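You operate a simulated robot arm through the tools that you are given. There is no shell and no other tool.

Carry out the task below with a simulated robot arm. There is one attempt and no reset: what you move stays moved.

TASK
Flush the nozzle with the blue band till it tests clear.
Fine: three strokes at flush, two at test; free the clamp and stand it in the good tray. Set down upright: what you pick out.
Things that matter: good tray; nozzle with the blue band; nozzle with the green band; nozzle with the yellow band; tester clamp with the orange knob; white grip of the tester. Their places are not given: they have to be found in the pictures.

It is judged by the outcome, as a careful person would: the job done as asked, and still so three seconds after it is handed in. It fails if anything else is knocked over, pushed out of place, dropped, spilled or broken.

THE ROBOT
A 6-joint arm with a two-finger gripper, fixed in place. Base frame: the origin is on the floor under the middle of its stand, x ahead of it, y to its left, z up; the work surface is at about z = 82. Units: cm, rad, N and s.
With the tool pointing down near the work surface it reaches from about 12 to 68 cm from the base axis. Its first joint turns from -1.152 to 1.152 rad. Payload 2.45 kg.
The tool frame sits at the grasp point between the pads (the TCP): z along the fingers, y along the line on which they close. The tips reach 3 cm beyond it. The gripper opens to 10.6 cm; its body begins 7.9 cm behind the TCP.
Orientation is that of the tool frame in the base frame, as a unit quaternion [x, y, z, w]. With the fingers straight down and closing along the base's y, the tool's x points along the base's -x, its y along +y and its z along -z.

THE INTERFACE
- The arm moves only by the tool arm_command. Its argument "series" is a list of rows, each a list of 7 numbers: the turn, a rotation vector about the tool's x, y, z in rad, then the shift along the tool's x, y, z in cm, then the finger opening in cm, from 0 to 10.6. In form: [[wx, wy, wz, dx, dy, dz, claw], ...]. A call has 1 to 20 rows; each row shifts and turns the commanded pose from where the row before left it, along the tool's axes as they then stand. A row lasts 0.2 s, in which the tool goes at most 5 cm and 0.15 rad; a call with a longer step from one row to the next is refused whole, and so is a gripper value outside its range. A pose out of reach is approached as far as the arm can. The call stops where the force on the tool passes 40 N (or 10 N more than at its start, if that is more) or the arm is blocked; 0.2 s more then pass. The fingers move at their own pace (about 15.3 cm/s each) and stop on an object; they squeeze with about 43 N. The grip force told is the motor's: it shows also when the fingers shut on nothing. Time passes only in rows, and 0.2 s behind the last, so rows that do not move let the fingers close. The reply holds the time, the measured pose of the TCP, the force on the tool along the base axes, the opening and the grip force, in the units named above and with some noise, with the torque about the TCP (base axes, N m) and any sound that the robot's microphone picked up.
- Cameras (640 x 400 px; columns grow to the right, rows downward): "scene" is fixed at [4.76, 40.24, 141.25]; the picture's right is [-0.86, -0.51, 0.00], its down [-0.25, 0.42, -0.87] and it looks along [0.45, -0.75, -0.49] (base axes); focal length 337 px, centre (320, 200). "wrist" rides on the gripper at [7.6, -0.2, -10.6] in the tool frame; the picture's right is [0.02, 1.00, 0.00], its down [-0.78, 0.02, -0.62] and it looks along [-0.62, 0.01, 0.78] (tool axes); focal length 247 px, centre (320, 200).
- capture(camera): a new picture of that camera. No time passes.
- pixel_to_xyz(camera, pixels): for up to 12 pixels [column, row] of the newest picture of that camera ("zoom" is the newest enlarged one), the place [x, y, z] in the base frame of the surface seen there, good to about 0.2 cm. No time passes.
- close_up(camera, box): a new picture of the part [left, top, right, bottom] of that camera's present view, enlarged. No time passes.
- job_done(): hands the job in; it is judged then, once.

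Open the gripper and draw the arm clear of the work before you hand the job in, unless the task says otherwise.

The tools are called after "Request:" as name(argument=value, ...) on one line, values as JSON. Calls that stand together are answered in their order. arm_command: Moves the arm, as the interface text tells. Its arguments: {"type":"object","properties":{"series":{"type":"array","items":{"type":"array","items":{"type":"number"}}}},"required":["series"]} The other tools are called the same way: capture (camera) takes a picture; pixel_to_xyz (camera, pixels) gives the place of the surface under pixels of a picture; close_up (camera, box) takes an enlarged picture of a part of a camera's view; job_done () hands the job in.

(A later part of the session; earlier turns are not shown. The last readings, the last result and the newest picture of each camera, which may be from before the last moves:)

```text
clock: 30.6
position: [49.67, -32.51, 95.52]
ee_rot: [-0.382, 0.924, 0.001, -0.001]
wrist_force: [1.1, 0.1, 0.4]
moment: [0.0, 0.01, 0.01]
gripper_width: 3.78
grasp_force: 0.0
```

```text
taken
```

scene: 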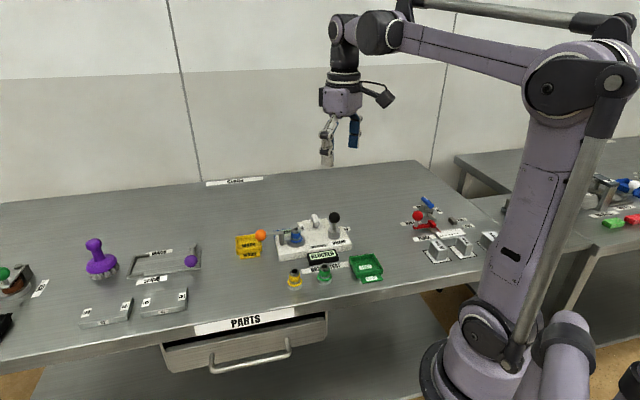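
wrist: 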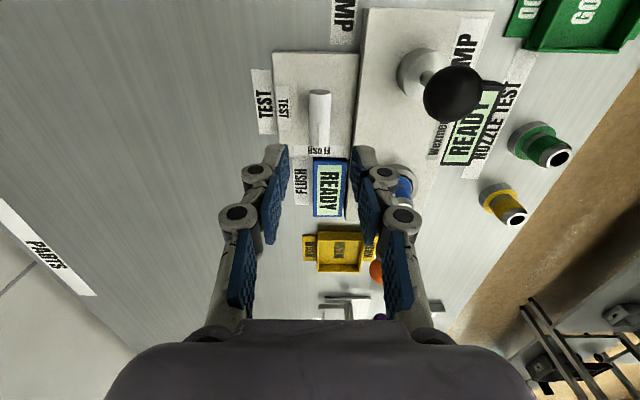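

Bar is centred at column ≈319 between the fingers. I adjust 0.1 cm, descend to z≈87.3 and close on it.

Request:
arm_command(series=[[0, 0, 0, 0.06, -0.1, 3, 3.8], [0, 0, 0, 0, 0, 3, 3.8], [0, 0, 0, 0, 0, 1.2, 3.8], [0, 0, 0, 0, 0, 1.1, 3.8], [0, 0, 0, 0, 0, 0, 3.8], [0, 0, 0, 0, 0, 0, 2.4], [0, 0, 0, 0, 0, 0, 1.2], [0, 0, 0, 0, 0, 0, 1.2], [0, 0, 0, 0, 0, 0, 1.2]])

Request:
capture(camera="wrist")

```text
clock: 32.5
position: [49.73, -32.76, 87.27]
ee_rot: [-0.382, 0.924, 0.001, -0.003]
wrist_force: [-7.4, 5.3, -6.7]
moment: [0.17, 0.03, 0.0]
gripper_width: 1.74
grasp_force: 43.3
```

```text
taken
```

wrist: 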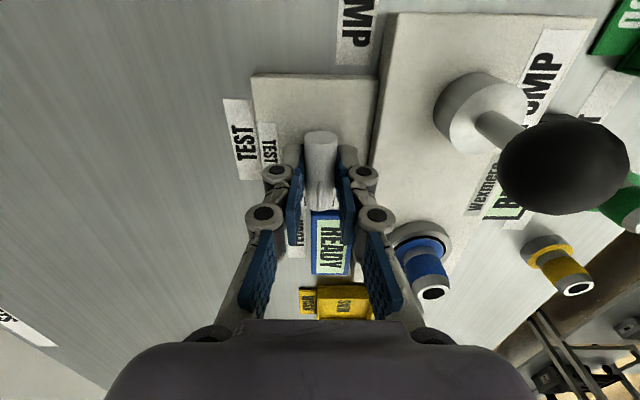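

Gripped with light load. I turn +1.57 rad back toward TEST in small steps, first half.

Request:
arm_command(series=[[0, 0, 0.12, 0, 0, 0, 1.2], [0, 0, 0.12, 0, 0, 0, 1.2], [0, 0, 0.12, 0, 0, 0, 1.2], [0, 0, 0.12, 0, 0, 0, 1.2], [0, 0, 0.12, 0, 0, 0, 1.2], [0, 0, 0.12, 0, 0, 0, 1.2]])

Request:
capture(camera="wrist")

```text
clock: 34.0
position: [49.71, -32.73, 87.33]
ee_rot: [-0.031, 1.0, 0.0, -0.004]
wrist_force: [-11.1, 13.4, -31.2]
moment: [0.32, -0.14, 0.06]
gripper_width: 1.76
grasp_force: 42.6
```

```text
taken
```

wrist: 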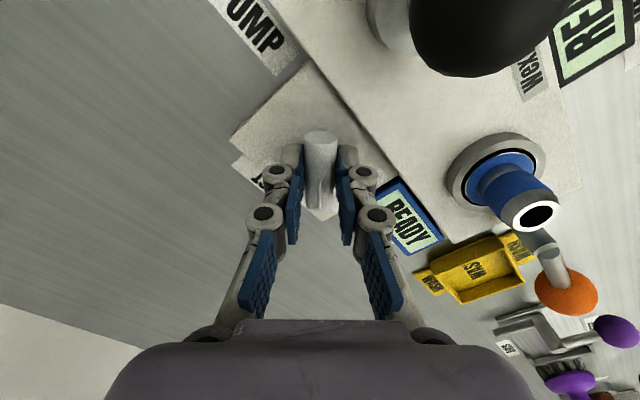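

The turn is going fine, but the tool is being pulled down with 31 N, so I lower 0.12 cm and continue turning.

Request:
arm_command(series=[[0, 0, 0, 0, 0, 0.12, 1.2], [0, 0, 0, 0, 0, 0, 1.2]])

```text
clock: 34.5
position: [49.65, -32.65, 87.37]
ee_rot: [-0.031, 1.0, 0.001, -0.004]
wrist_force: [-8.4, 15.8, -11.0]
moment: [0.29, 0.34, 0.0]
gripper_width: 1.75
grasp_force: 43.0
```

Down-pull fell to 11 N; a sideways 15.8 N remains, so I shift +0.15 along the closing line and keep turning.

Request:
arm_command(series=[[0, 0, 0, 0, 0.12, 0, 1.2], [0, 0, 0.12, 0, 0, 0, 1.2], [0, 0, 0.12, 0, 0, 0, 1.2], [0, 0, 0.12, 0, 0, 0, 1.2], [0, 0, 0.12, 0, 0, 0, 1.2]])

```text
clock: 35.8
position: [49.77, -32.69, 87.32]
ee_rot: [0.209, 0.978, -0.001, -0.002]
wrist_force: [-8.2, 6.5, -6.6]
moment: [0.47, 0.59, 0.01]
gripper_width: 1.77
grasp_force: 42.6
```

Loads are small again. I turn the remaining 0.37 rad to TEST.

Request:
arm_command(series=[[0, 0, 0.125, 0, 0, 0, 1.2], [0, 0, 0.125, 0, 0, 0, 1.2], [0, 0, 0.121, 0, 0, 0, 1.2], [0, 0, 0, 0, 0, 0, 1.2]])

Request:
capture(camera="wrist")

```text
clock: 36.8
position: [49.64, -32.68, 87.25]
ee_rot: [0.385, 0.923, -0.002, -0.001]
wrist_force: [-7.1, 4.9, -3.5]
moment: [0.55, 0.55, 0.13]
gripper_width: 1.73
grasp_force: 42.7
```

```text
taken
```

wrist: 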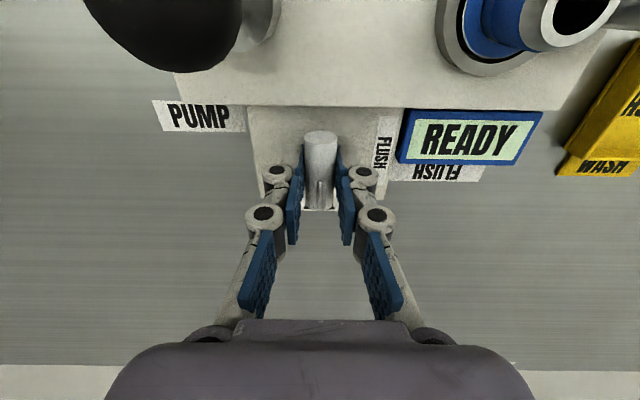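

The bar points at TEST again (z torque 0.13 suggests the end stop). I open and lift clear.

Request:
arm_command(series=[[0, 0, 0, 0, 0, 0, 3.0], [0, 0, 0, 0, 0, 0, 3.8], [0, 0, 0, 0, 0, -1.5, 3.8], [0, 0, 0, 0, 0, -4, 3.8], [0, 0, 0, 0, 0, -4, 3.8], [0, 0, 0, 0, 0, -3, 3.8], [0, 0, 0, 0, 0, 0, 3.8]])

Request:
close_up(camera="scene", box=[260, 195, 380, 270])

Request:
capture(camera="wrist")

```text
clock: 38.4
position: [50.01, -32.77, 99.84]
ee_rot: [0.385, 0.923, -0.001, -0.002]
wrist_force: [-0.1, 0.8, -0.2]
moment: [0.03, 0.01, 0.01]
gripper_width: 3.8
grasp_force: 0.2
```

```text
5.33 times, centred on (320, 232) of scene
```

zoom: 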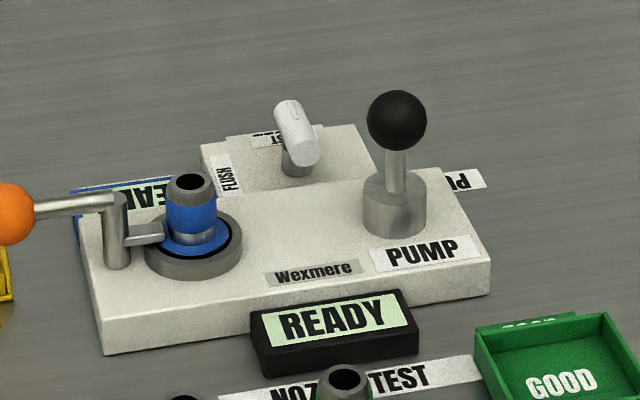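

```text
taken
```

wrist: 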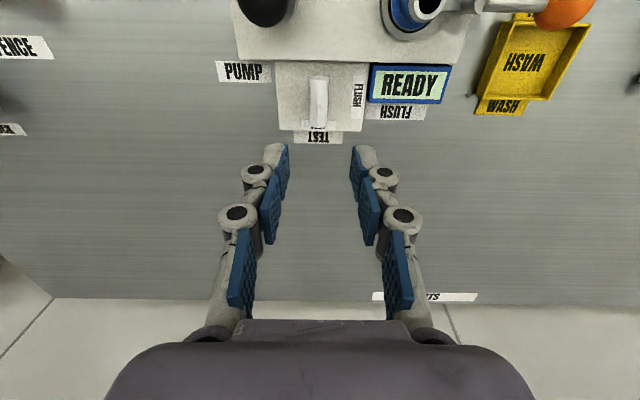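

Selector is at TEST and the display still reads READY. I move back over the pump ball at height with the fingers at 6 cm.

Request:
arm_command(series=[[0, 0, 0, 3.95, -1.79, 0, 6], [0, 0, 0, 3.95, -1.79, 0, 6], [0, 0, 0, 0, 0, 0, 6]])

Request:
capture(camera="wrist")

```text
clock: 39.1
position: [41.81, -29.75, 99.82]
ee_rot: [0.384, 0.923, -0.001, -0.001]
wrist_force: [0.1, 0.1, -0.3]
moment: [-0.01, -0.02, -0.04]
gripper_width: 5.98
grasp_force: 0.2
```

```text
taken
```

wrist: 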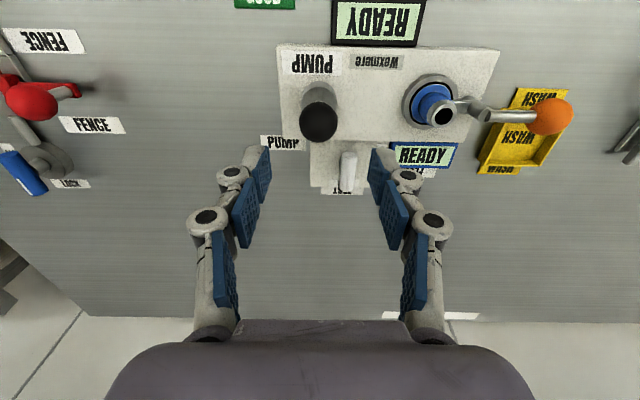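

Ball at column ≈319, centred. I go down to z≈92.3 and close on it.

Request:
arm_command(series=[[0, 0, 0, 0, 0, 3.5, 6], [0, 0, 0, 0, 0, 3.0, 6], [0, 0, 0, 0, 0, 1.0, 6], [0, 0, 0, 0, 0, 0, 6], [0, 0, 0, 0, 0, 0, 4], [0, 0, 0, 0, 0, 0, 2.4], [0, 0, 0, 0, 0, 0, 2.4], [0, 0, 0, 0, 0, 0, 2.4]])

```text
clock: 41.0
position: [41.72, -29.7, 92.23]
ee_rot: [0.385, 0.923, -0.001, -0.002]
wrist_force: [-1.7, -1.6, 0.3]
moment: [-0.03, 0.03, 0.0]
gripper_width: 3.03
grasp_force: 45.2
```

Ball held with almost no side load (z≈92.3). First test stroke: down about 2.25 cm in small steps.

Request:
arm_command(series=[[0, 0, 0, 0, 0, 0.45, 2.4], [0, 0, 0, 0, 0, 0.5, 2.4], [0, 0, 0, 0, 0, 0.5, 2.4], [0, 0, 0, 0, 0, 0.4, 2.4], [0, 0, 0, 0, 0, 0.25, 2.4], [0, 0, 0, 0, 0, 0.15, 2.4], [0, 0, 0, 0, 0, 0.1, 2.4], [0, 0, 0, 0, 0, 0, 2.4]])

Request:
close_up(camera="scene", box=[280, 205, 376, 265])

```text
clock: 42.8
position: [41.71, -29.73, 89.98]
ee_rot: [0.384, 0.923, -0.002, 0.0]
wrist_force: [14.7, -6.2, 25.9]
moment: [0.04, -0.15, -0.03]
gripper_width: 3.0
grasp_force: 44.6
```

```text
6.67 times, centred on (328, 235) of scene
```

zoom: 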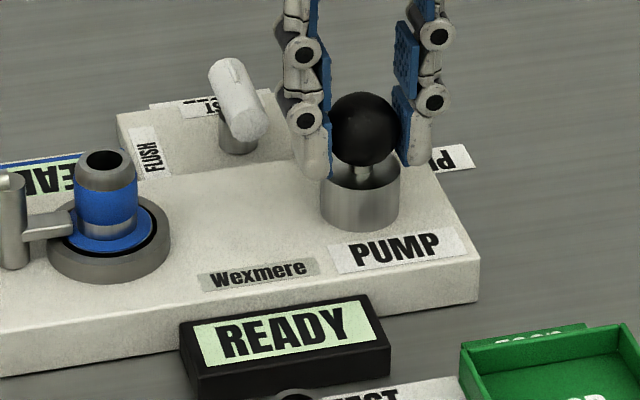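

Bottom felt at 25.9 N. This view shows ball, rod and fingertips around the collar, so I zoom to check whether the stop is the plunger's or fingertips touching the collar.

Request:
close_up(camera="scene", box=[318, 210, 350, 240])

Request:
close_up(camera="wrist", box=[240, 90, 400, 190])

```text
13.33 times, centred on (334, 225) of scene
```

zoom: 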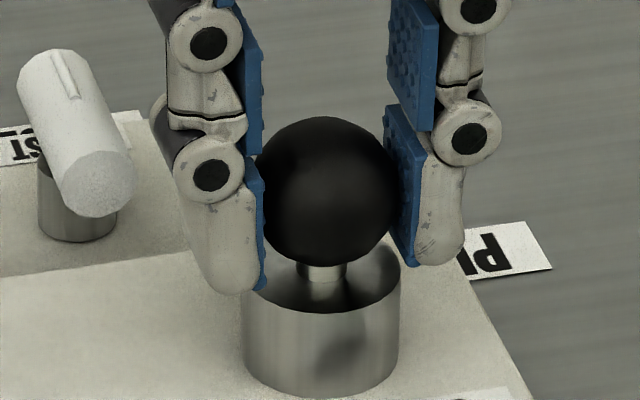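

```text
4.00 times, centred on (320, 140) of wrist
```

zoom: 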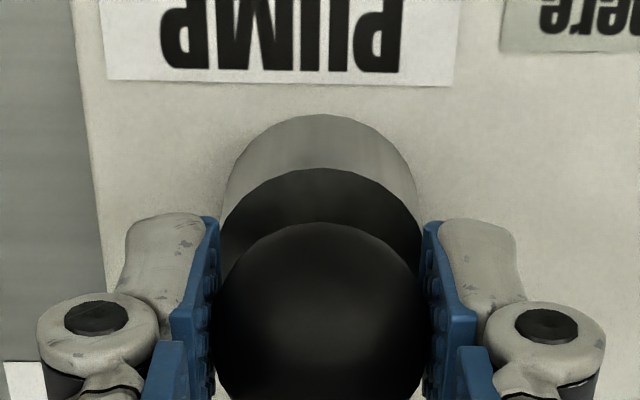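

The fingertips clear the collar by ~0.4 cm and the rod is still visible, so the stop is the plunger's own. I raise the handle to the top gently and read the display.

Request:
arm_command(series=[[0, 0, 0, 0, 0, -0.45, 2.4], [0, 0, 0, 0, 0, -0.5, 2.4], [0, 0, 0, 0, 0, -0.5, 2.4], [0, 0, 0, 0, 0, -0.4, 2.4], [0, 0, 0, 0, 0, -0.3, 2.4], [0, 0, 0, 0, 0, -0.2, 2.4], [0, 0, 0, 0, 0, 0, 2.4]])

Request:
close_up(camera="scene", box=[280, 205, 376, 265])

```text
clock: 44.4
position: [41.6, -29.65, 92.29]
ee_rot: [0.383, 0.924, -0.002, 0.0]
wrist_force: [12.7, 0.4, -6.6]
moment: [-0.34, -0.57, -0.01]
gripper_width: 3.01
grasp_force: 44.8
```

```text
6.67 times, centred on (328, 235) of scene
```

zoom: 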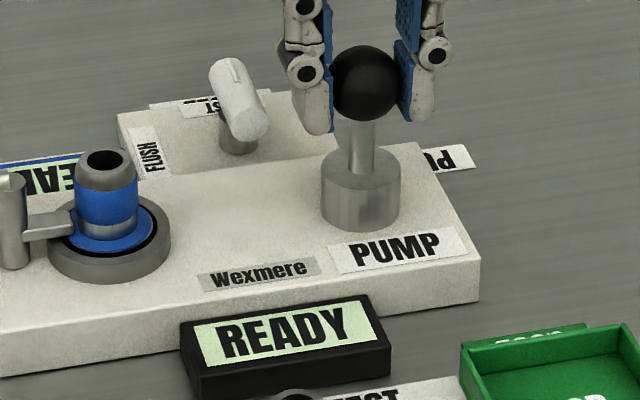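

The handle is up with -6.6 N (top stop). Second test stroke: down to the bottom again.

Request:
arm_command(series=[[0, 0, 0, 0, 0, 0.45, 2.4], [0, 0, 0, 0, 0, 0.5, 2.4], [0, 0, 0, 0, 0, 0.5, 2.4], [0, 0, 0, 0, 0, 0.4, 2.4], [0, 0, 0, 0, 0, 0.25, 2.4], [0, 0, 0, 0, 0, 0.15, 2.4], [0, 0, 0, 0, 0, 0.08, 2.4], [0, 0, 0, 0, 0, 0, 2.4]])

Request:
close_up(camera="scene", box=[280, 205, 376, 265])

```text
clock: 46.1
position: [41.75, -29.58, 89.99]
ee_rot: [0.383, 0.924, -0.002, 0.001]
wrist_force: [17.2, 0.9, 16.7]
moment: [0.12, -0.17, -0.02]
gripper_width: 3.02
grasp_force: 45.0
```

```text
6.67 times, centred on (328, 235) of scene
```

zoom: 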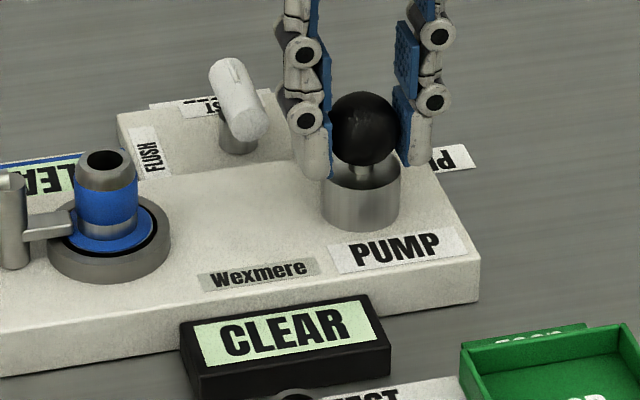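

The display now reads CLEAR after the second test stroke. I bring the handle back to the top, release it and lift clear.

Request:
arm_command(series=[[0, 0, 0, 0, 0, -0.45, 2.4], [0, 0, 0, 0, 0, -0.5, 2.4], [0, 0, 0, 0, 0, -0.5, 2.4], [0, 0, 0, 0, 0, -0.4, 2.4], [0, 0, 0, 0, 0, -0.3, 2.4], [0, 0, 0, 0, 0, -0.15, 2.4], [0, 0, 0, 0, 0, 0, 2.4], [0, 0, 0, 0, 0, 0, 4.5], [0, 0, 0, 0, 0, 0, 6], [0, 0, 0, 0, 0, -3, 6], [0, 0, 0, 0, 0, -4.5, 6], [0, 0, 0, 0, 0, 0, 6]])

Request:
capture(camera="wrist")

Request:
close_up(camera="scene", box=[245, 205, 325, 255])

```text
clock: 48.8
position: [41.75, -29.75, 99.54]
ee_rot: [0.385, 0.923, -0.001, -0.002]
wrist_force: [-0.1, -0.6, -0.3]
moment: [0.02, -0.01, 0.01]
gripper_width: 5.99
grasp_force: 0.1
```

```text
taken
```

wrist: 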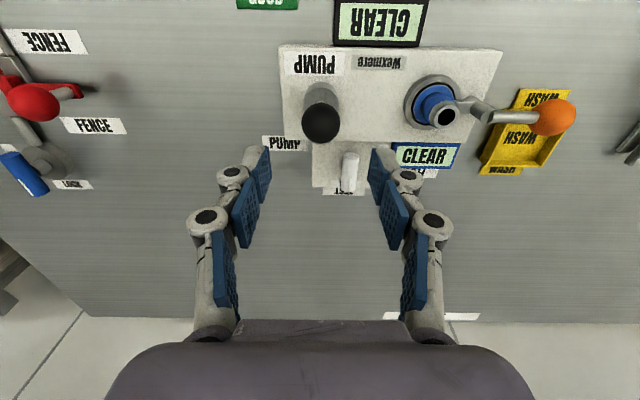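

```text
8.00 times, centred on (285, 230) of scene
```

zoom: 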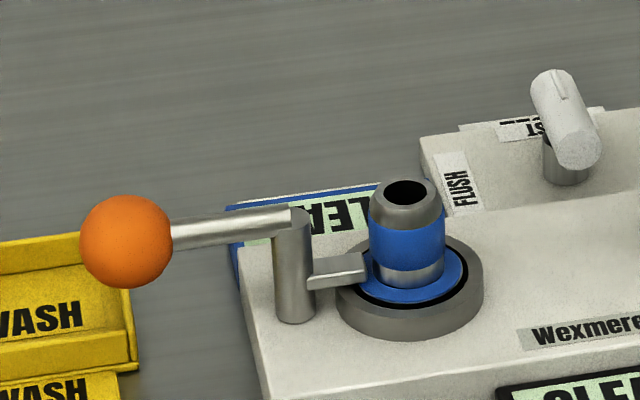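

Both displays read CLEAR. The clamp is a swing arm: vertical post with an arm to the orange knob and a hold-down finger on the nozzle flange. I measure knob, arm, post, finger and nozzle.

Request:
pixel_to_xyz(camera="zoom", pixels=[[125, 240], [125, 200], [90, 240], [165, 240], [230, 228], [290, 212], [293, 300], [335, 268], [407, 190], [407, 230], [407, 290], [480, 280]])

Request:
close_up(camera="wrist", box=[380, 40, 620, 190])

Request:
pixel_to_xyz(camera="zoom", pixels=[[460, 205], [380, 185], [270, 195], [280, 200], [230, 165], [170, 190], [130, 150], [100, 150], [195, 160], [480, 170]])

```text
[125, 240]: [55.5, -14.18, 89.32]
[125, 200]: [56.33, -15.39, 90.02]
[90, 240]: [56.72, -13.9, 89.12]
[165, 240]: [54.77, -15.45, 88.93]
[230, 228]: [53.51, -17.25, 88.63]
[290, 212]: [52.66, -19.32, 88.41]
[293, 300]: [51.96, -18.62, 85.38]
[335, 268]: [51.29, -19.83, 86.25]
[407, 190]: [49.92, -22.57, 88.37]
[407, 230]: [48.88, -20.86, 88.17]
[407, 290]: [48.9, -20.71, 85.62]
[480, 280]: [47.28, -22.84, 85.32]
```

```text
2.67 times, centred on (500, 115) of wrist
```

zoom: 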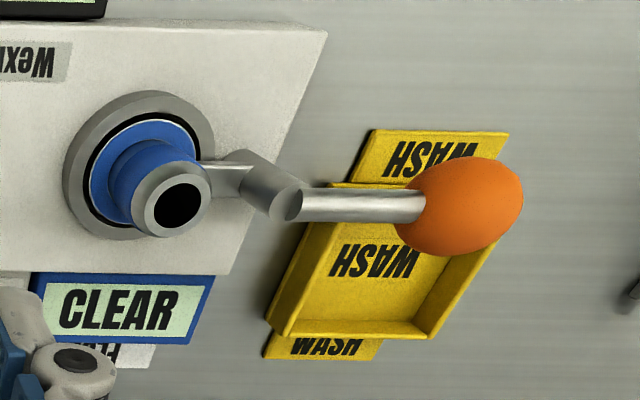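

```text
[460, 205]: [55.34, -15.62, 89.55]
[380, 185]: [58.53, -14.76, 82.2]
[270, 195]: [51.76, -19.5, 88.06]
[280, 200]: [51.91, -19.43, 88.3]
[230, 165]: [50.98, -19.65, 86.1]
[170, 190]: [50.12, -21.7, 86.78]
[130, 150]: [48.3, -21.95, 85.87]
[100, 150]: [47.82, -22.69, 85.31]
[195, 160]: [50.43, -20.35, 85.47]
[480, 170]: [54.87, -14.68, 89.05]
```

Knob centre ≈(56.2,-15.3,88.6), post axis ≈(52.3,-19.2), so the arm points along 45° with radius ≈5.5 cm. I turn the tool by -1.57 rad (closing line across the arm) at this safe height and move above the knob.

Request:
arm_command(series=[[0, 0, -0.143, 0, 0, 0, 6], [0, 0, -0.143, 0, 0, 0, 6], [0, 0, -0.143, 0, 0, 0, 6], [0, 0, -0.143, 0, 0, 0, 6], [0, 0, -0.143, 0, 0, 0, 6], [0, 0, -0.143, 0, 0, 0, 6], [0, 0, -0.143, 0, 0, 0, 6], [0, 0, -0.143, 0, 0, 0, 6], [0, 0, -0.143, 0, 0, 0, 6], [0, 0, -0.143, 0, 0, 0, 6], [0, 0, -0.143, 0, 0, 0, 6], [0, 0, 0, -4.08, 0, 0, 6], [0, 0, 0, -4.08, 0, 0, 6], [0, 0, 0, -4.08, 0, 0, 6], [0, 0, 0, -4.08, 0, 0, 6], [0, 0, 0, -4.08, 0, 0, 6], [0, 0, 0, 0, 0, 0, 6]])

Request:
capture(camera="wrist")

Request:
close_up(camera="scene", box=[210, 165, 338, 245])

```text
clock: 52.4
position: [56.21, -15.14, 99.67]
ee_rot: [-0.381, 0.924, 0.001, -0.002]
wrist_force: [0.1, 0.3, -0.6]
moment: [-0.06, 0.01, -0.04]
gripper_width: 5.96
grasp_force: 0.0
```

```text
taken
```

wrist: 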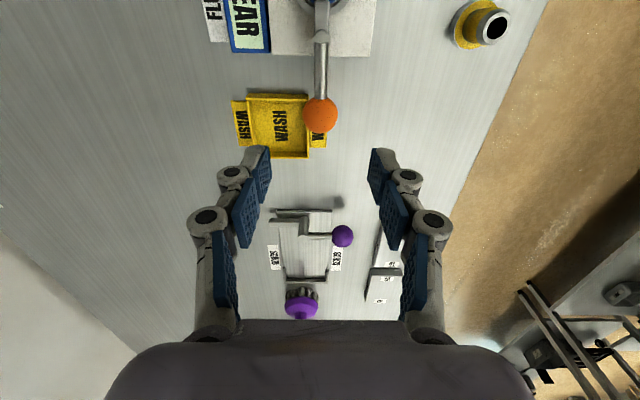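

```text
5.00 times, centred on (274, 205) of scene
```

zoom: 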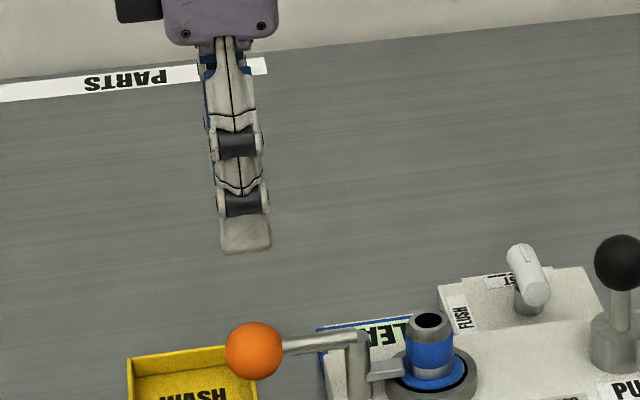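

Knob is centred at wrist (320,115) with its arm straight along the column. I check the knob and the WASH tray rim heights below the fingers before going down.

Request:
pixel_to_xyz(camera="wrist", pixels=[[320, 112], [308, 115], [332, 115], [320, 125], [275, 95], [300, 97], [248, 120], [280, 157], [321, 70], [320, 40]])

```text
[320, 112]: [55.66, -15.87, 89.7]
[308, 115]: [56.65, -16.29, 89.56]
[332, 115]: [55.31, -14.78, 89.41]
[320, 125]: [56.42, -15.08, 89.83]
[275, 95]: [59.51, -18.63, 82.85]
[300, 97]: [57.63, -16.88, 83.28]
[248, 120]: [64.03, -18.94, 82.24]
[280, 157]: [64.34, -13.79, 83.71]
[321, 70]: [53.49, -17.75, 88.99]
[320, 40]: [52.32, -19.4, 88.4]
```

Knob centre ≈(56.1,-15.35,88.4), tray rim below z 84. I go down to TCP z≈90 (tips ≈87) and close on the knob.

Request:
arm_command(series=[[0, 0, 0, 0.2, 0, 3.5, 6], [0, 0, 0, 0, 0, 3.5, 6], [0, 0, 0, 0, 0, 1.6, 6], [0, 0, 0, 0, 0, 1.0, 6], [0, 0, 0, 0, 0, 0, 6], [0, 0, 0, 0, 0, 0, 4], [0, 0, 0, 0, 0, 0, 2.4], [0, 0, 0, 0, 0, 0, 2.4], [0, 0, 0, 0, 0, 0, 2.4]])

Request:
close_up(camera="scene", box=[230, 190, 326, 250])

```text
clock: 54.4
position: [55.93, -15.52, 90.12]
ee_rot: [-0.382, 0.924, -0.001, -0.002]
wrist_force: [-2.1, 1.3, -2.7]
moment: [0.07, 0.05, -0.02]
gripper_width: 3.05
grasp_force: 44.7
```

```text
6.67 times, centred on (278, 220) of scene
```

zoom: 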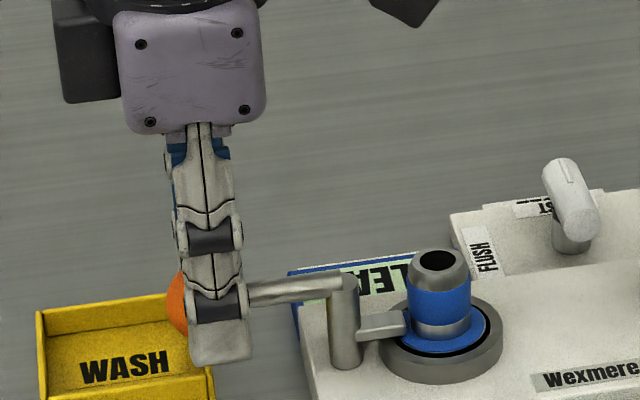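

Knob held with no load. I try a small swing (0.1 rad) one way – toward tool -y – to feel which way the clamp is free.

Request:
arm_command(series=[[0, 0, 0.05, 0.007, -0.273, 0, 2.4], [0, 0, 0.05, 0.007, -0.273, 0, 2.4], [0, 0, 0, 0, 0, 0, 2.4]])

Request:
close_up(camera="scene", box=[230, 190, 326, 250])

```text
clock: 55.2
position: [55.99, -15.47, 90.09]
ee_rot: [-0.338, 0.941, 0.005, -0.008]
wrist_force: [-4.9, 2.2, 3.2]
moment: [0.21, -0.12, 0.32]
gripper_width: 3.07
grasp_force: 45.4
stopped in row 3: the force on the tool passed its limit at 41 N (the readings are from after the stop); the commanded pose is now the measured one
```

```text
6.67 times, centred on (278, 220) of scene
```

zoom: 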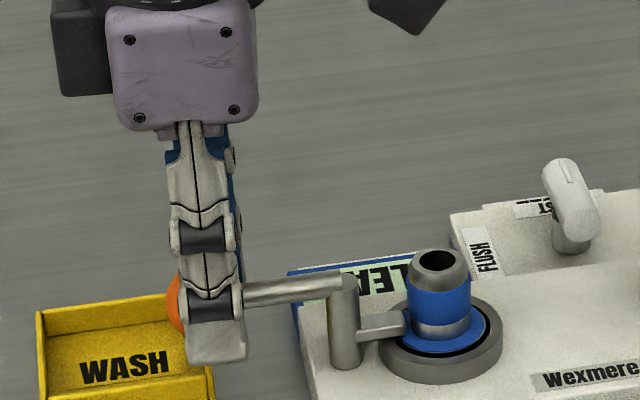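

That way is blocked (41 N, no movement), so I realign the tool and swing the other way, toward tool +y.

Request:
arm_command(series=[[0, 0, -0.096, 0, 0, 0, 2.4], [0, 0, -0.05, 0.007, 0.273, 0, 2.4], [0, 0, -0.05, 0.007, 0.273, 0, 2.4], [0, 0, 0, 0, 0, 0, 2.4]])

Request:
close_up(camera="scene", box=[230, 190, 326, 250])

```text
clock: 56.2
position: [55.73, -15.08, 89.99]
ee_rot: [-0.427, 0.904, 0.005, -0.005]
wrist_force: [2.6, 10.0, 15.1]
moment: [0.09, 0.1, -0.19]
gripper_width: 3.03
grasp_force: 44.9
```

```text
6.67 times, centred on (278, 220) of scene
```

zoom: 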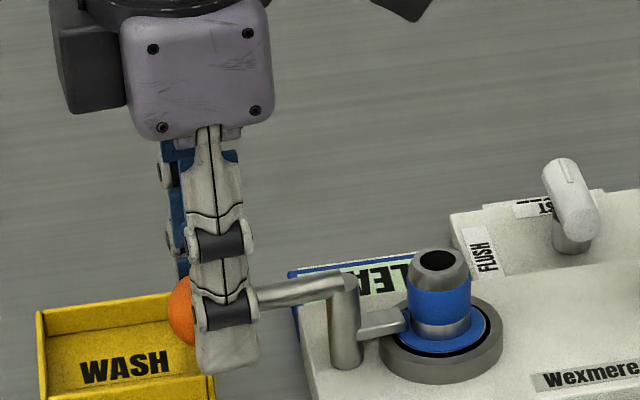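

It swings freely this way (knob now ≈(55.7,-15.1)). I continue in 0.12 rad steps along the arc about the post.

Request:
arm_command(series=[[0, 0, -0.12, 0.039, 0.655, -0.05, 2.4], [0, 0, -0.12, 0.039, 0.655, 0, 2.4], [0, 0, -0.12, 0.039, 0.655, 0, 2.4], [0, 0, 0, 0, 0, 0, 2.4]])

Request:
close_up(camera="scene", box=[230, 190, 326, 250])

```text
clock: 57.2
position: [53.88, -14.21, 89.96]
ee_rot: [-0.583, 0.812, 0.006, -0.004]
wrist_force: [13.1, 11.2, -16.2]
moment: [-0.01, -0.41, 0.42]
gripper_width: 3.02
grasp_force: 44.6
```

```text
6.67 times, centred on (278, 220) of scene
```

zoom: 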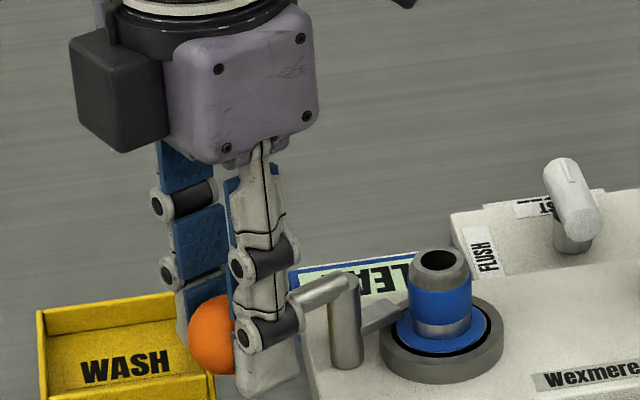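

The clamp finger has swung off the flange partly (arm at ≈73°). I keep swinging another 0.48 rad, with small corrections for the radial and vertical load.

Request:
arm_command(series=[[0, 0, -0.12, -0.05, 0.655, 0.05, 2.4], [0, 0, -0.12, 0.03, 0.655, 0, 2.4], [0, 0, -0.12, 0.03, 0.655, 0, 2.4], [0, 0, 0, 0, 0, 0, 2.4]])

Request:
close_up(camera="scene", box=[230, 190, 326, 250])

```text
clock: 58.2
position: [51.95, -14.01, 89.91]
ee_rot: [0.719, -0.695, -0.006, 0.004]
wrist_force: [8.0, -3.4, -19.9]
moment: [-0.55, -0.15, 0.41]
gripper_width: 3.02
grasp_force: 44.8
```

```text
6.67 times, centred on (278, 220) of scene
```

zoom: 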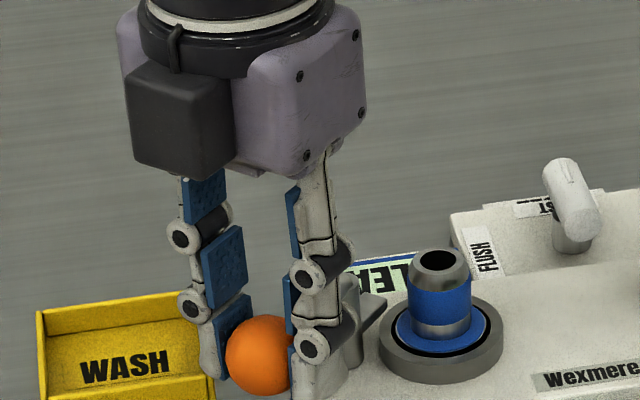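

Arm is at ≈94° now (49° swung). I continue 0.36 rad more to get the hold-down well clear.

Request:
arm_command(series=[[0, 0, -0.12, 0.03, 0.655, 0.06, 2.4], [0, 0, -0.12, 0.03, 0.655, 0, 2.4], [0, 0, -0.12, 0.03, 0.655, 0, 2.4], [0, 0, 0, 0, 0, 0, 2.4]])

Request:
close_up(camera="scene", box=[230, 190, 326, 250])

```text
clock: 59.2
position: [50.05, -14.44, 89.99]
ee_rot: [0.831, -0.556, -0.006, 0.003]
wrist_force: [14.4, -23.0, 3.1]
moment: [0.19, -0.01, 0.14]
gripper_width: 3.02
grasp_force: 45.1
```

```text
6.67 times, centred on (278, 220) of scene
```

zoom: 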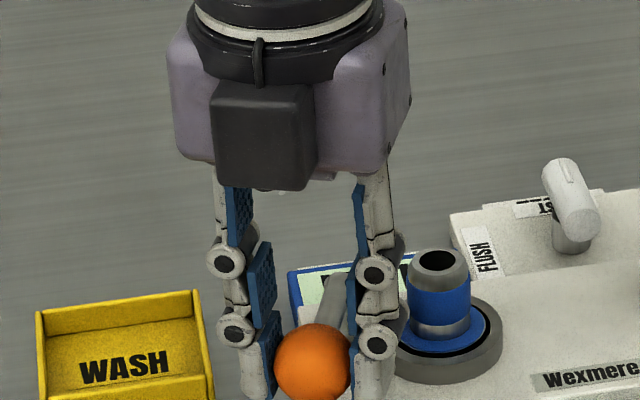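

Swung 70° now; there's ~27 N inward, so I correct toward the post and continue to about 90°.

Request:
arm_command(series=[[0, 0, 0, 0.2, 0, 0, 2.4], [0, 0, -0.1, 0.027, 0.53, 0, 2.4], [0, 0, -0.1, 0.027, 0.53, 0, 2.4], [0, 0, -0.1, 0.027, 0.53, 0, 2.4], [0, 0, 0, 0, 0, 0, 2.4]])

Request:
close_up(camera="scene", box=[230, 190, 326, 250])

```text
clock: 60.4
position: [48.84, -15.28, 89.92]
ee_rot: [0.905, -0.425, -0.008, 0.001]
wrist_force: [9.3, -14.9, -33.3]
moment: [-0.43, -0.39, -0.12]
gripper_width: 3.05
grasp_force: 45.2
```

```text
6.67 times, centred on (278, 220) of scene
```

zoom: 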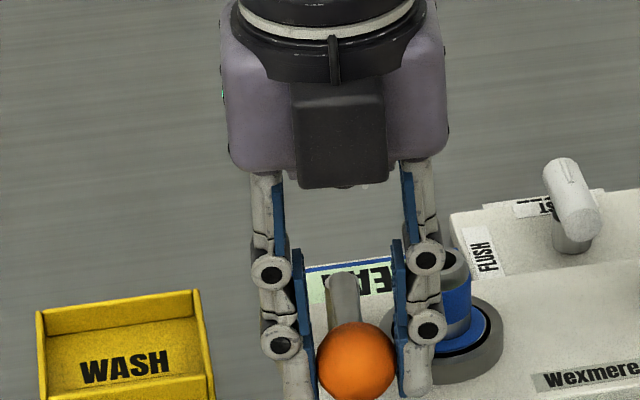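

Swung ≈86°. I ease the vertical load (lower 0.15) and go one more small step to be past 90°.

Request:
arm_command(series=[[0, 0, 0, 0.1, 0, 0.15, 2.4], [0, 0, 0, 0, 0, 0, 2.4], [0, 0, -0.1, 0.027, 0.53, 0, 2.4], [0, 0, 0, 0, 0, 0, 2.4]])

```text
clock: 61.4
position: [48.73, -15.27, 90.05]
ee_rot: [0.926, -0.378, -0.007, -0.002]
wrist_force: [21.7, 4.9, 26.5]
moment: [0.69, 0.2, -0.22]
gripper_width: 3.04
grasp_force: 44.9
```

Now it resists without moving: the end stop of the swing (~87°). I relax the push, open the fingers and lift straight up.

Request:
arm_command(series=[[0, 0, 0, 0, -0.35, -0.1, 2.4], [0, 0, 0, 0, 0, 0, 2.4], [0, 0, 0, 0, 0, 0, 4.2], [0, 0, 0, 0, 0, 0, 5.5], [0, 0, 0, 0, 0, -3, 5.5], [0, 0, 0, 0, 0, -4, 5.5], [0, 0, 0, 0, 0, -3, 5.5], [0, 0, 0, 0, 0, 0, 5.5]])

Request:
capture(camera="wrist")

Request:
close_up(camera="scene", box=[260, 200, 340, 250])

```text
clock: 63.2
position: [48.98, -15.52, 100.09]
ee_rot: [0.926, -0.379, -0.008, 0.001]
wrist_force: [0.2, 1.1, -0.1]
moment: [0.01, 0.01, -0.02]
gripper_width: 5.48
grasp_force: 0.0
```

```text
taken
```

wrist: 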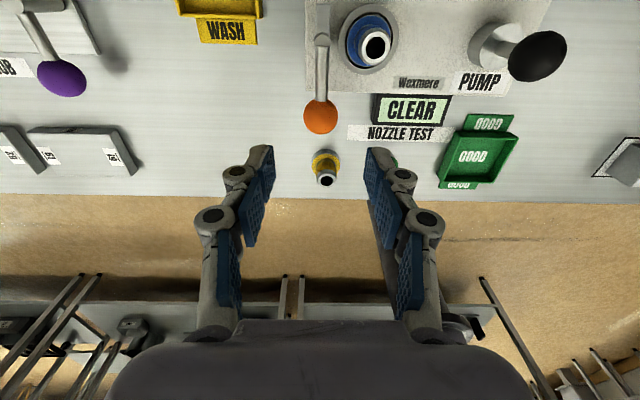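

```text
8.00 times, centred on (300, 225) of scene
```

zoom: 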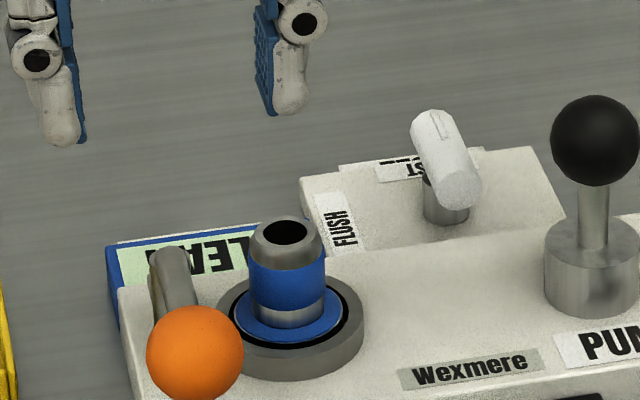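

The clamp is swung fully aside and the blue nozzle's flange is free. I measure the blue nozzle, and look at the green nozzle (same type) and the good tray for dimensions.

Request:
pixel_to_xyz(camera="zoom", pixels=[[287, 222], [287, 246], [287, 280], [255, 280], [318, 280], [287, 318], [287, 334], [245, 300], [225, 310], [360, 320], [287, 360], [262, 240]])

Request:
close_up(camera="scene", box=[280, 245, 392, 290])

Request:
close_up(camera="wrist", box=[300, 0, 540, 190])

```text
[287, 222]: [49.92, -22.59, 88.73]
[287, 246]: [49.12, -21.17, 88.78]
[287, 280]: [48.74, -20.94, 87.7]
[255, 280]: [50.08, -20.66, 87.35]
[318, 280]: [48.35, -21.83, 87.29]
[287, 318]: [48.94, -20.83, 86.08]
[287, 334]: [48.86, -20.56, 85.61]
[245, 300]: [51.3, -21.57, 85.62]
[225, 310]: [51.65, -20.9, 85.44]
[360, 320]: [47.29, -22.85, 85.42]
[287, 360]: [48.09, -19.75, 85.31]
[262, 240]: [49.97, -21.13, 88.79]
```

```text
5.71 times, centred on (336, 268) of scene
```

zoom: 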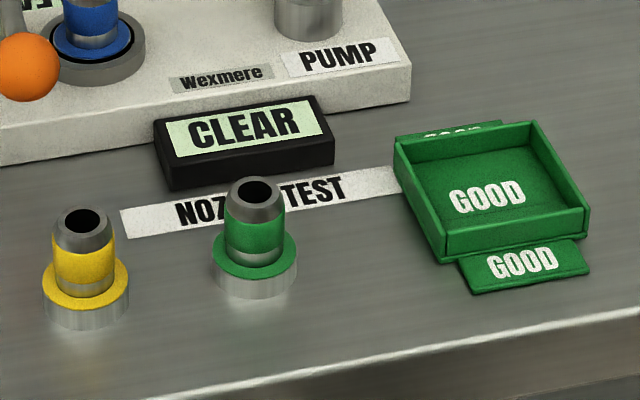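

```text
2.11 times, centred on (420, 95) of wrist
```

zoom: 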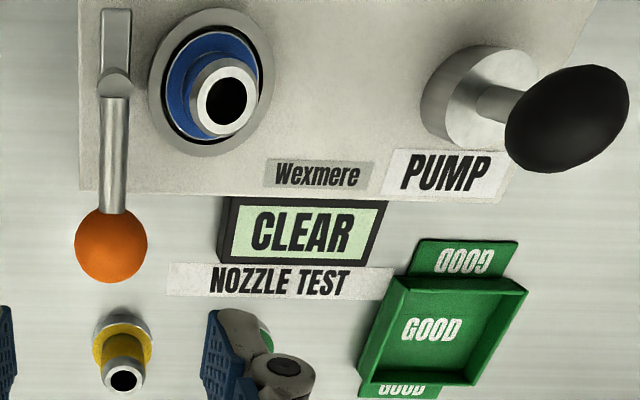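

Blue nozzle axis ≈(49.5,-21.95), body ≈2.6 cm wide between flange z≈85.7 and top z≈88.8. I turn the tool back (+1.58 rad) at height so the fingers close parallel to the swung arm, and move over the nozzle.

Request:
arm_command(series=[[0, 0, 0.1436, 0, 0, 0, 5.5], [0, 0, 0.1436, 0, 0, 0, 5.5], [0, 0, 0.1436, 0, 0, 0, 5.5], [0, 0, 0.1436, 0, 0, 0, 5.5], [0, 0, 0.1436, 0, 0, 0, 5.5], [0, 0, 0.1436, 0, 0, 0, 5.5], [0, 0, 0.1436, 0, 0, 0, 5.5], [0, 0, 0.1436, 0, 0, 0, 5.5], [0, 0, 0.1436, 0, 0, 0, 5.5], [0, 0, 0.1436, 0, 0, 0, 5.5], [0, 0, 0.1436, 0, 0, 0, 5.5], [0, 0, 0, 2.09, -2.46, 0, 5.5], [0, 0, 0, 2.09, -2.45, 0, 5.5], [0, 0, 0, 0, 0, 0, 5.5]])

Request:
capture(camera="wrist")

Request:
pixel_to_xyz(camera="scene", pixels=[[324, 266], [324, 269], [324, 284], [318, 280], [331, 280], [324, 279], [365, 268], [352, 262], [352, 276], [360, 276], [381, 266], [371, 256]])

```text
clock: 66.2
position: [49.51, -21.88, 99.78]
ee_rot: [-0.381, 0.924, 0.005, -0.006]
wrist_force: [0.1, -1.2, -0.5]
moment: [0.01, 0.0, 0.04]
gripper_width: 5.49
grasp_force: 0.0
```

```text
taken
```

wrist: 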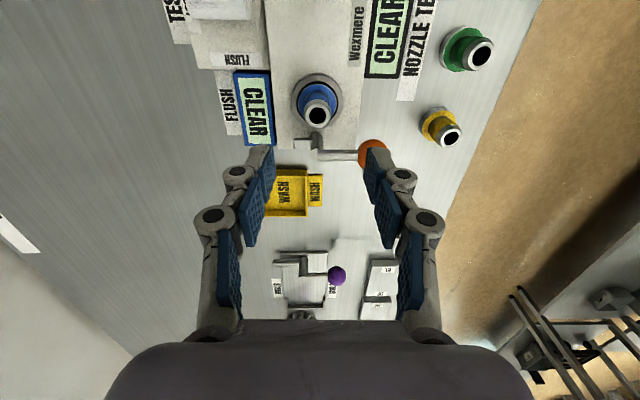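

```text
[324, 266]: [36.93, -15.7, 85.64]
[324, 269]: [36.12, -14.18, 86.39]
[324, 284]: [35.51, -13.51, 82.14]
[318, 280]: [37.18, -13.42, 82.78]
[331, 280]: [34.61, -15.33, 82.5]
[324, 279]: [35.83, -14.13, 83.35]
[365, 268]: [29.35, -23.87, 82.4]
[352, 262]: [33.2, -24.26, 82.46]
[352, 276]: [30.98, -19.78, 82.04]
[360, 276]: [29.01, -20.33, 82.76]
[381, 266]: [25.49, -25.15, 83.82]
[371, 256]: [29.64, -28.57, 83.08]
```

Green nozzle shows the type: ≈4.6 cm tall, flange ≈1.3 cm above its base. I remove the small tool tilt (~0.9°) left from earlier stops, then recheck alignment over the blue nozzle.

Request:
arm_command(series=[[0.014, -0.007, 0, 0, 0, 0, 5.5], [0, 0, 0, 0, 0, 3, 5.5], [0, 0, 0, 0, 0, 0, 5.5]])

Request:
capture(camera="wrist")

Request:
pixel_to_xyz(camera="wrist", pixels=[[316, 70], [300, 80], [336, 80], [320, 120], [305, 105], [332, 105], [318, 95], [318, 135], [292, 85], [345, 85]])

```text
clock: 67.0
position: [49.31, -21.82, 96.82]
ee_rot: [-0.382, 0.924, 0.0, 0.0]
wrist_force: [-0.2, 0.5, 0.6]
moment: [0.01, -0.03, 0.0]
gripper_width: 5.49
grasp_force: 0.1
```

```text
taken
```

wrist: 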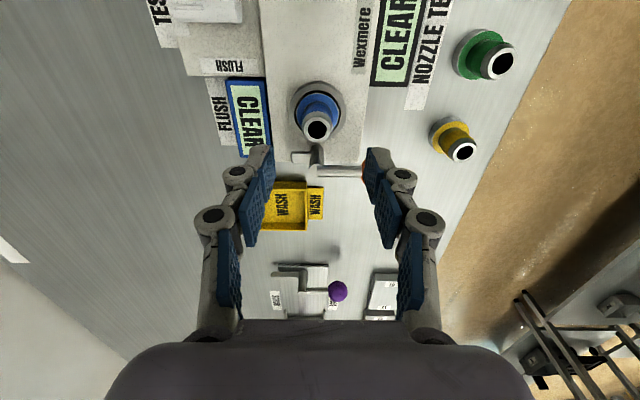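

```text
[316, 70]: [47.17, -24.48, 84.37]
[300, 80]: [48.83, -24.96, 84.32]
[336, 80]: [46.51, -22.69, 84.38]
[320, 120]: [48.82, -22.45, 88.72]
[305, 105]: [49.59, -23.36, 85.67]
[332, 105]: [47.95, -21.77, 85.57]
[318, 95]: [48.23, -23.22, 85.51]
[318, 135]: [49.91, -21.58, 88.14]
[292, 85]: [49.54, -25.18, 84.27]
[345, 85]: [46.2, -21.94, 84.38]
```

Tool is now plumb. I zoom on the nozzle to check sideways alignment between the fingers.

Request:
close_up(camera="wrist", box=[256, 70, 384, 150])

Request:
pixel_to_xyz(camera="zoom", pixels=[[305, 245], [305, 340], [245, 295], [365, 295], [225, 225], [390, 215], [305, 180], [305, 120], [180, 180], [425, 180]])

```text
5.00 times, centred on (320, 110) of wrist
```

zoom: 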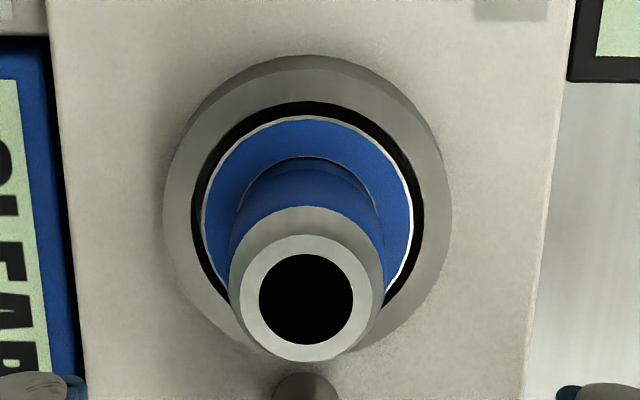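

```text
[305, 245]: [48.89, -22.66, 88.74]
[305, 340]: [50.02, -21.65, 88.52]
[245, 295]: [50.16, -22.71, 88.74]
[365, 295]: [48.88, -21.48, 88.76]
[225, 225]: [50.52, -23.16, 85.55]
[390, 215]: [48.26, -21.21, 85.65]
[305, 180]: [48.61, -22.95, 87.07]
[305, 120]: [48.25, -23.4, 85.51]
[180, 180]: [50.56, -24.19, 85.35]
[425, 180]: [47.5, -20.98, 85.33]
```

The nozzle sits ≈0.2 cm toward tool -y. I correct that, go down to TCP z≈89.3 (tips ≈86.3, above the flange at 85.65), keeping the fingers open, and check.

Request:
arm_command(series=[[0, 0, 0, -0.05, -0.2, 3, 5.5], [0, 0, 0, 0, 0, 2.5, 5.5], [0, 0, 0, 0, 0, 1.2, 5.5], [0, 0, 0, 0, 0, 0.8, 5.5], [0, 0, 0, 0, 0, 0, 5.5]])

Request:
capture(camera="wrist")

Request:
close_up(camera="scene", box=[255, 195, 335, 245])

```text
clock: 68.2
position: [49.45, -21.99, 89.33]
ee_rot: [-0.382, 0.924, 0.0, 0.0]
wrist_force: [-0.1, 0.0, -1.2]
moment: [0.01, -0.03, -0.03]
gripper_width: 5.5
grasp_force: 0.1
```

```text
taken
```

wrist: 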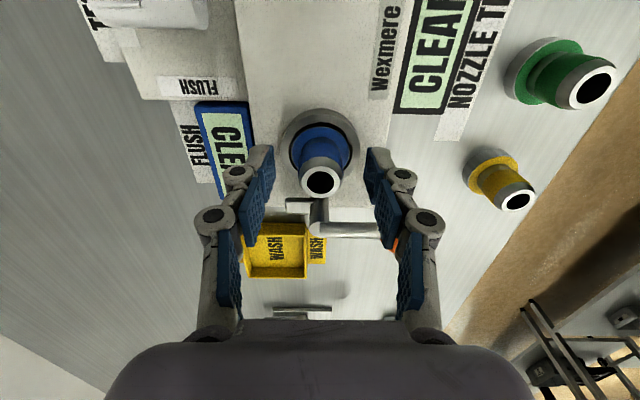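

```text
8.00 times, centred on (295, 220) of scene
```

zoom: 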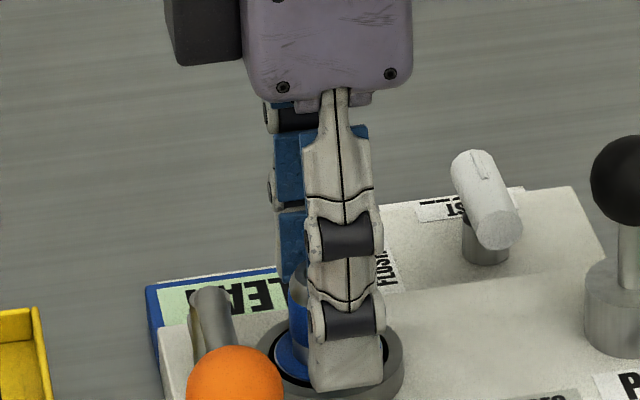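

Nozzle is centred (wrist column ≈321) between the fingers and the tips are above the flange. I close on it.

Request:
arm_command(series=[[0, 0, 0, 0.1, 0, 0, 4.2], [0, 0, 0, 0, 0, 0, 3.2], [0, 0, 0, 0, 0, 0, 2.0], [0, 0, 0, 0, 0, 0, 2.0], [0, 0, 0, 0, 0, 0, 2.0]])

Request:
capture(camera="wrist")

```text
clock: 69.4
position: [49.46, -22.14, 89.35]
ee_rot: [-0.382, 0.924, 0.0, 0.0]
wrist_force: [0.2, 0.2, 0.1]
moment: [-0.01, 0.0, -0.01]
gripper_width: 2.5
grasp_force: 43.6
```

```text
taken
```

wrist: 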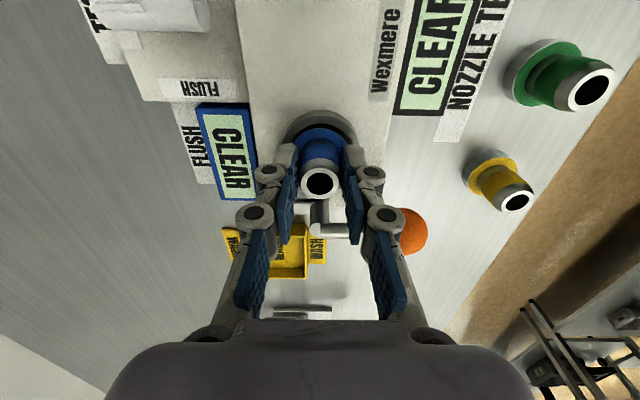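

Nozzle held at 2.50 cm with no side load. I lift it slowly straight up out of the socket.

Request:
arm_command(series=[[0, 0, 0, 0, 0, -0.3, 2.0], [0, 0, 0, 0, 0, -0.5, 2.0], [0, 0, 0, 0, 0, -0.7, 2.0], [0, 0, 0, 0, 0, -1, 2.0], [0, 0, 0, 0, 0, 0, 2.0]])

Request:
capture(camera="wrist")

Request:
close_up(camera="scene", box=[255, 195, 335, 245])

```text
clock: 70.6
position: [49.5, -22.02, 91.93]
ee_rot: [-0.382, 0.924, 0.0, 0.001]
wrist_force: [-0.8, -0.5, -1.7]
moment: [0.04, 0.02, -0.01]
gripper_width: 2.46
grasp_force: 43.2
```

```text
taken
```

wrist: 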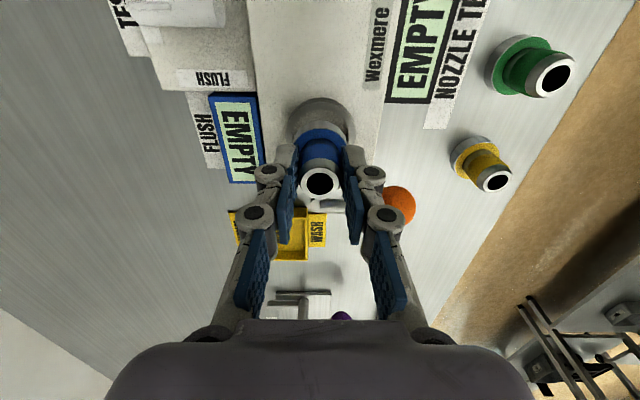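

```text
8.00 times, centred on (295, 220) of scene
```

zoom: 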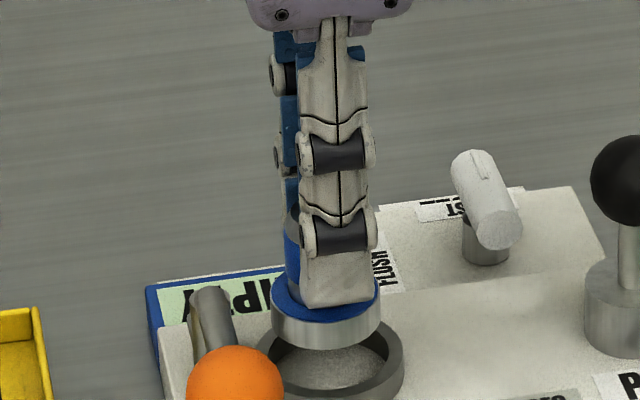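

The nozzle is out, upright, and the display reads EMPTY. I lift it to a safe travel height and measure the good tray's floor and rim corners in the scene.

Request:
arm_command(series=[[0, 0, 0, 0, 0, -3, 2.0], [0, 0, 0, 0, 0, -3, 2.0], [0, 0, 0, 0, 0, -2, 2.0], [0, 0, 0, 0, 0, 0, 2.0]])

Request:
close_up(camera="scene", box=[336, 240, 400, 290])

Request:
capture(camera="wrist")

```text
clock: 71.6
position: [49.34, -22.15, 100.07]
ee_rot: [-0.382, 0.924, 0.0, 0.001]
wrist_force: [0.0, 1.0, -2.3]
moment: [-0.02, -0.01, -0.02]
gripper_width: 2.48
grasp_force: 43.3
```

```text
8.00 times, centred on (368, 265) of scene
```

zoom: 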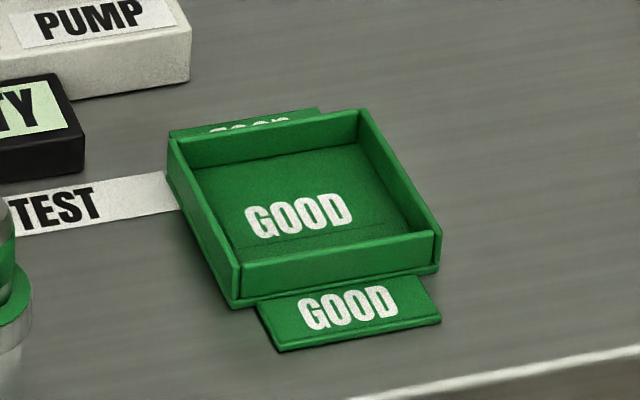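

```text
taken
```

wrist: 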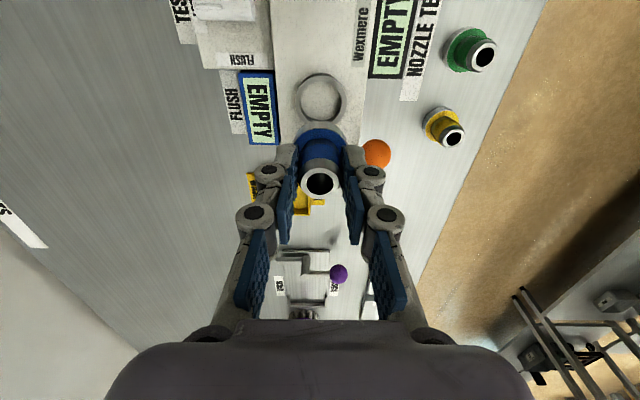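

I query the tray's rim corners, floor and edges in this enlargement to get its centre and size.

Request:
pixel_to_xyz(camera="zoom", pixels=[[170, 140], [362, 112], [437, 232], [238, 262], [298, 215], [200, 172], [345, 148], [405, 228], [250, 240], [340, 262], [230, 250], [300, 185]])

```text
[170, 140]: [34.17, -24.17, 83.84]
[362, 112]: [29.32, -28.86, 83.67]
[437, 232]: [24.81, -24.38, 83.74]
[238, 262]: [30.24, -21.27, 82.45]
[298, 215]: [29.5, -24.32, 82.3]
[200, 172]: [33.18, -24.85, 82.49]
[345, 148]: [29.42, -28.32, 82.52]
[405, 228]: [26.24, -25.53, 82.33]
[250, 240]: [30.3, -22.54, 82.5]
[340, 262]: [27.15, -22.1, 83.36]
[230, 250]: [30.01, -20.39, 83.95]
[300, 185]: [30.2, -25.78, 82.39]
```

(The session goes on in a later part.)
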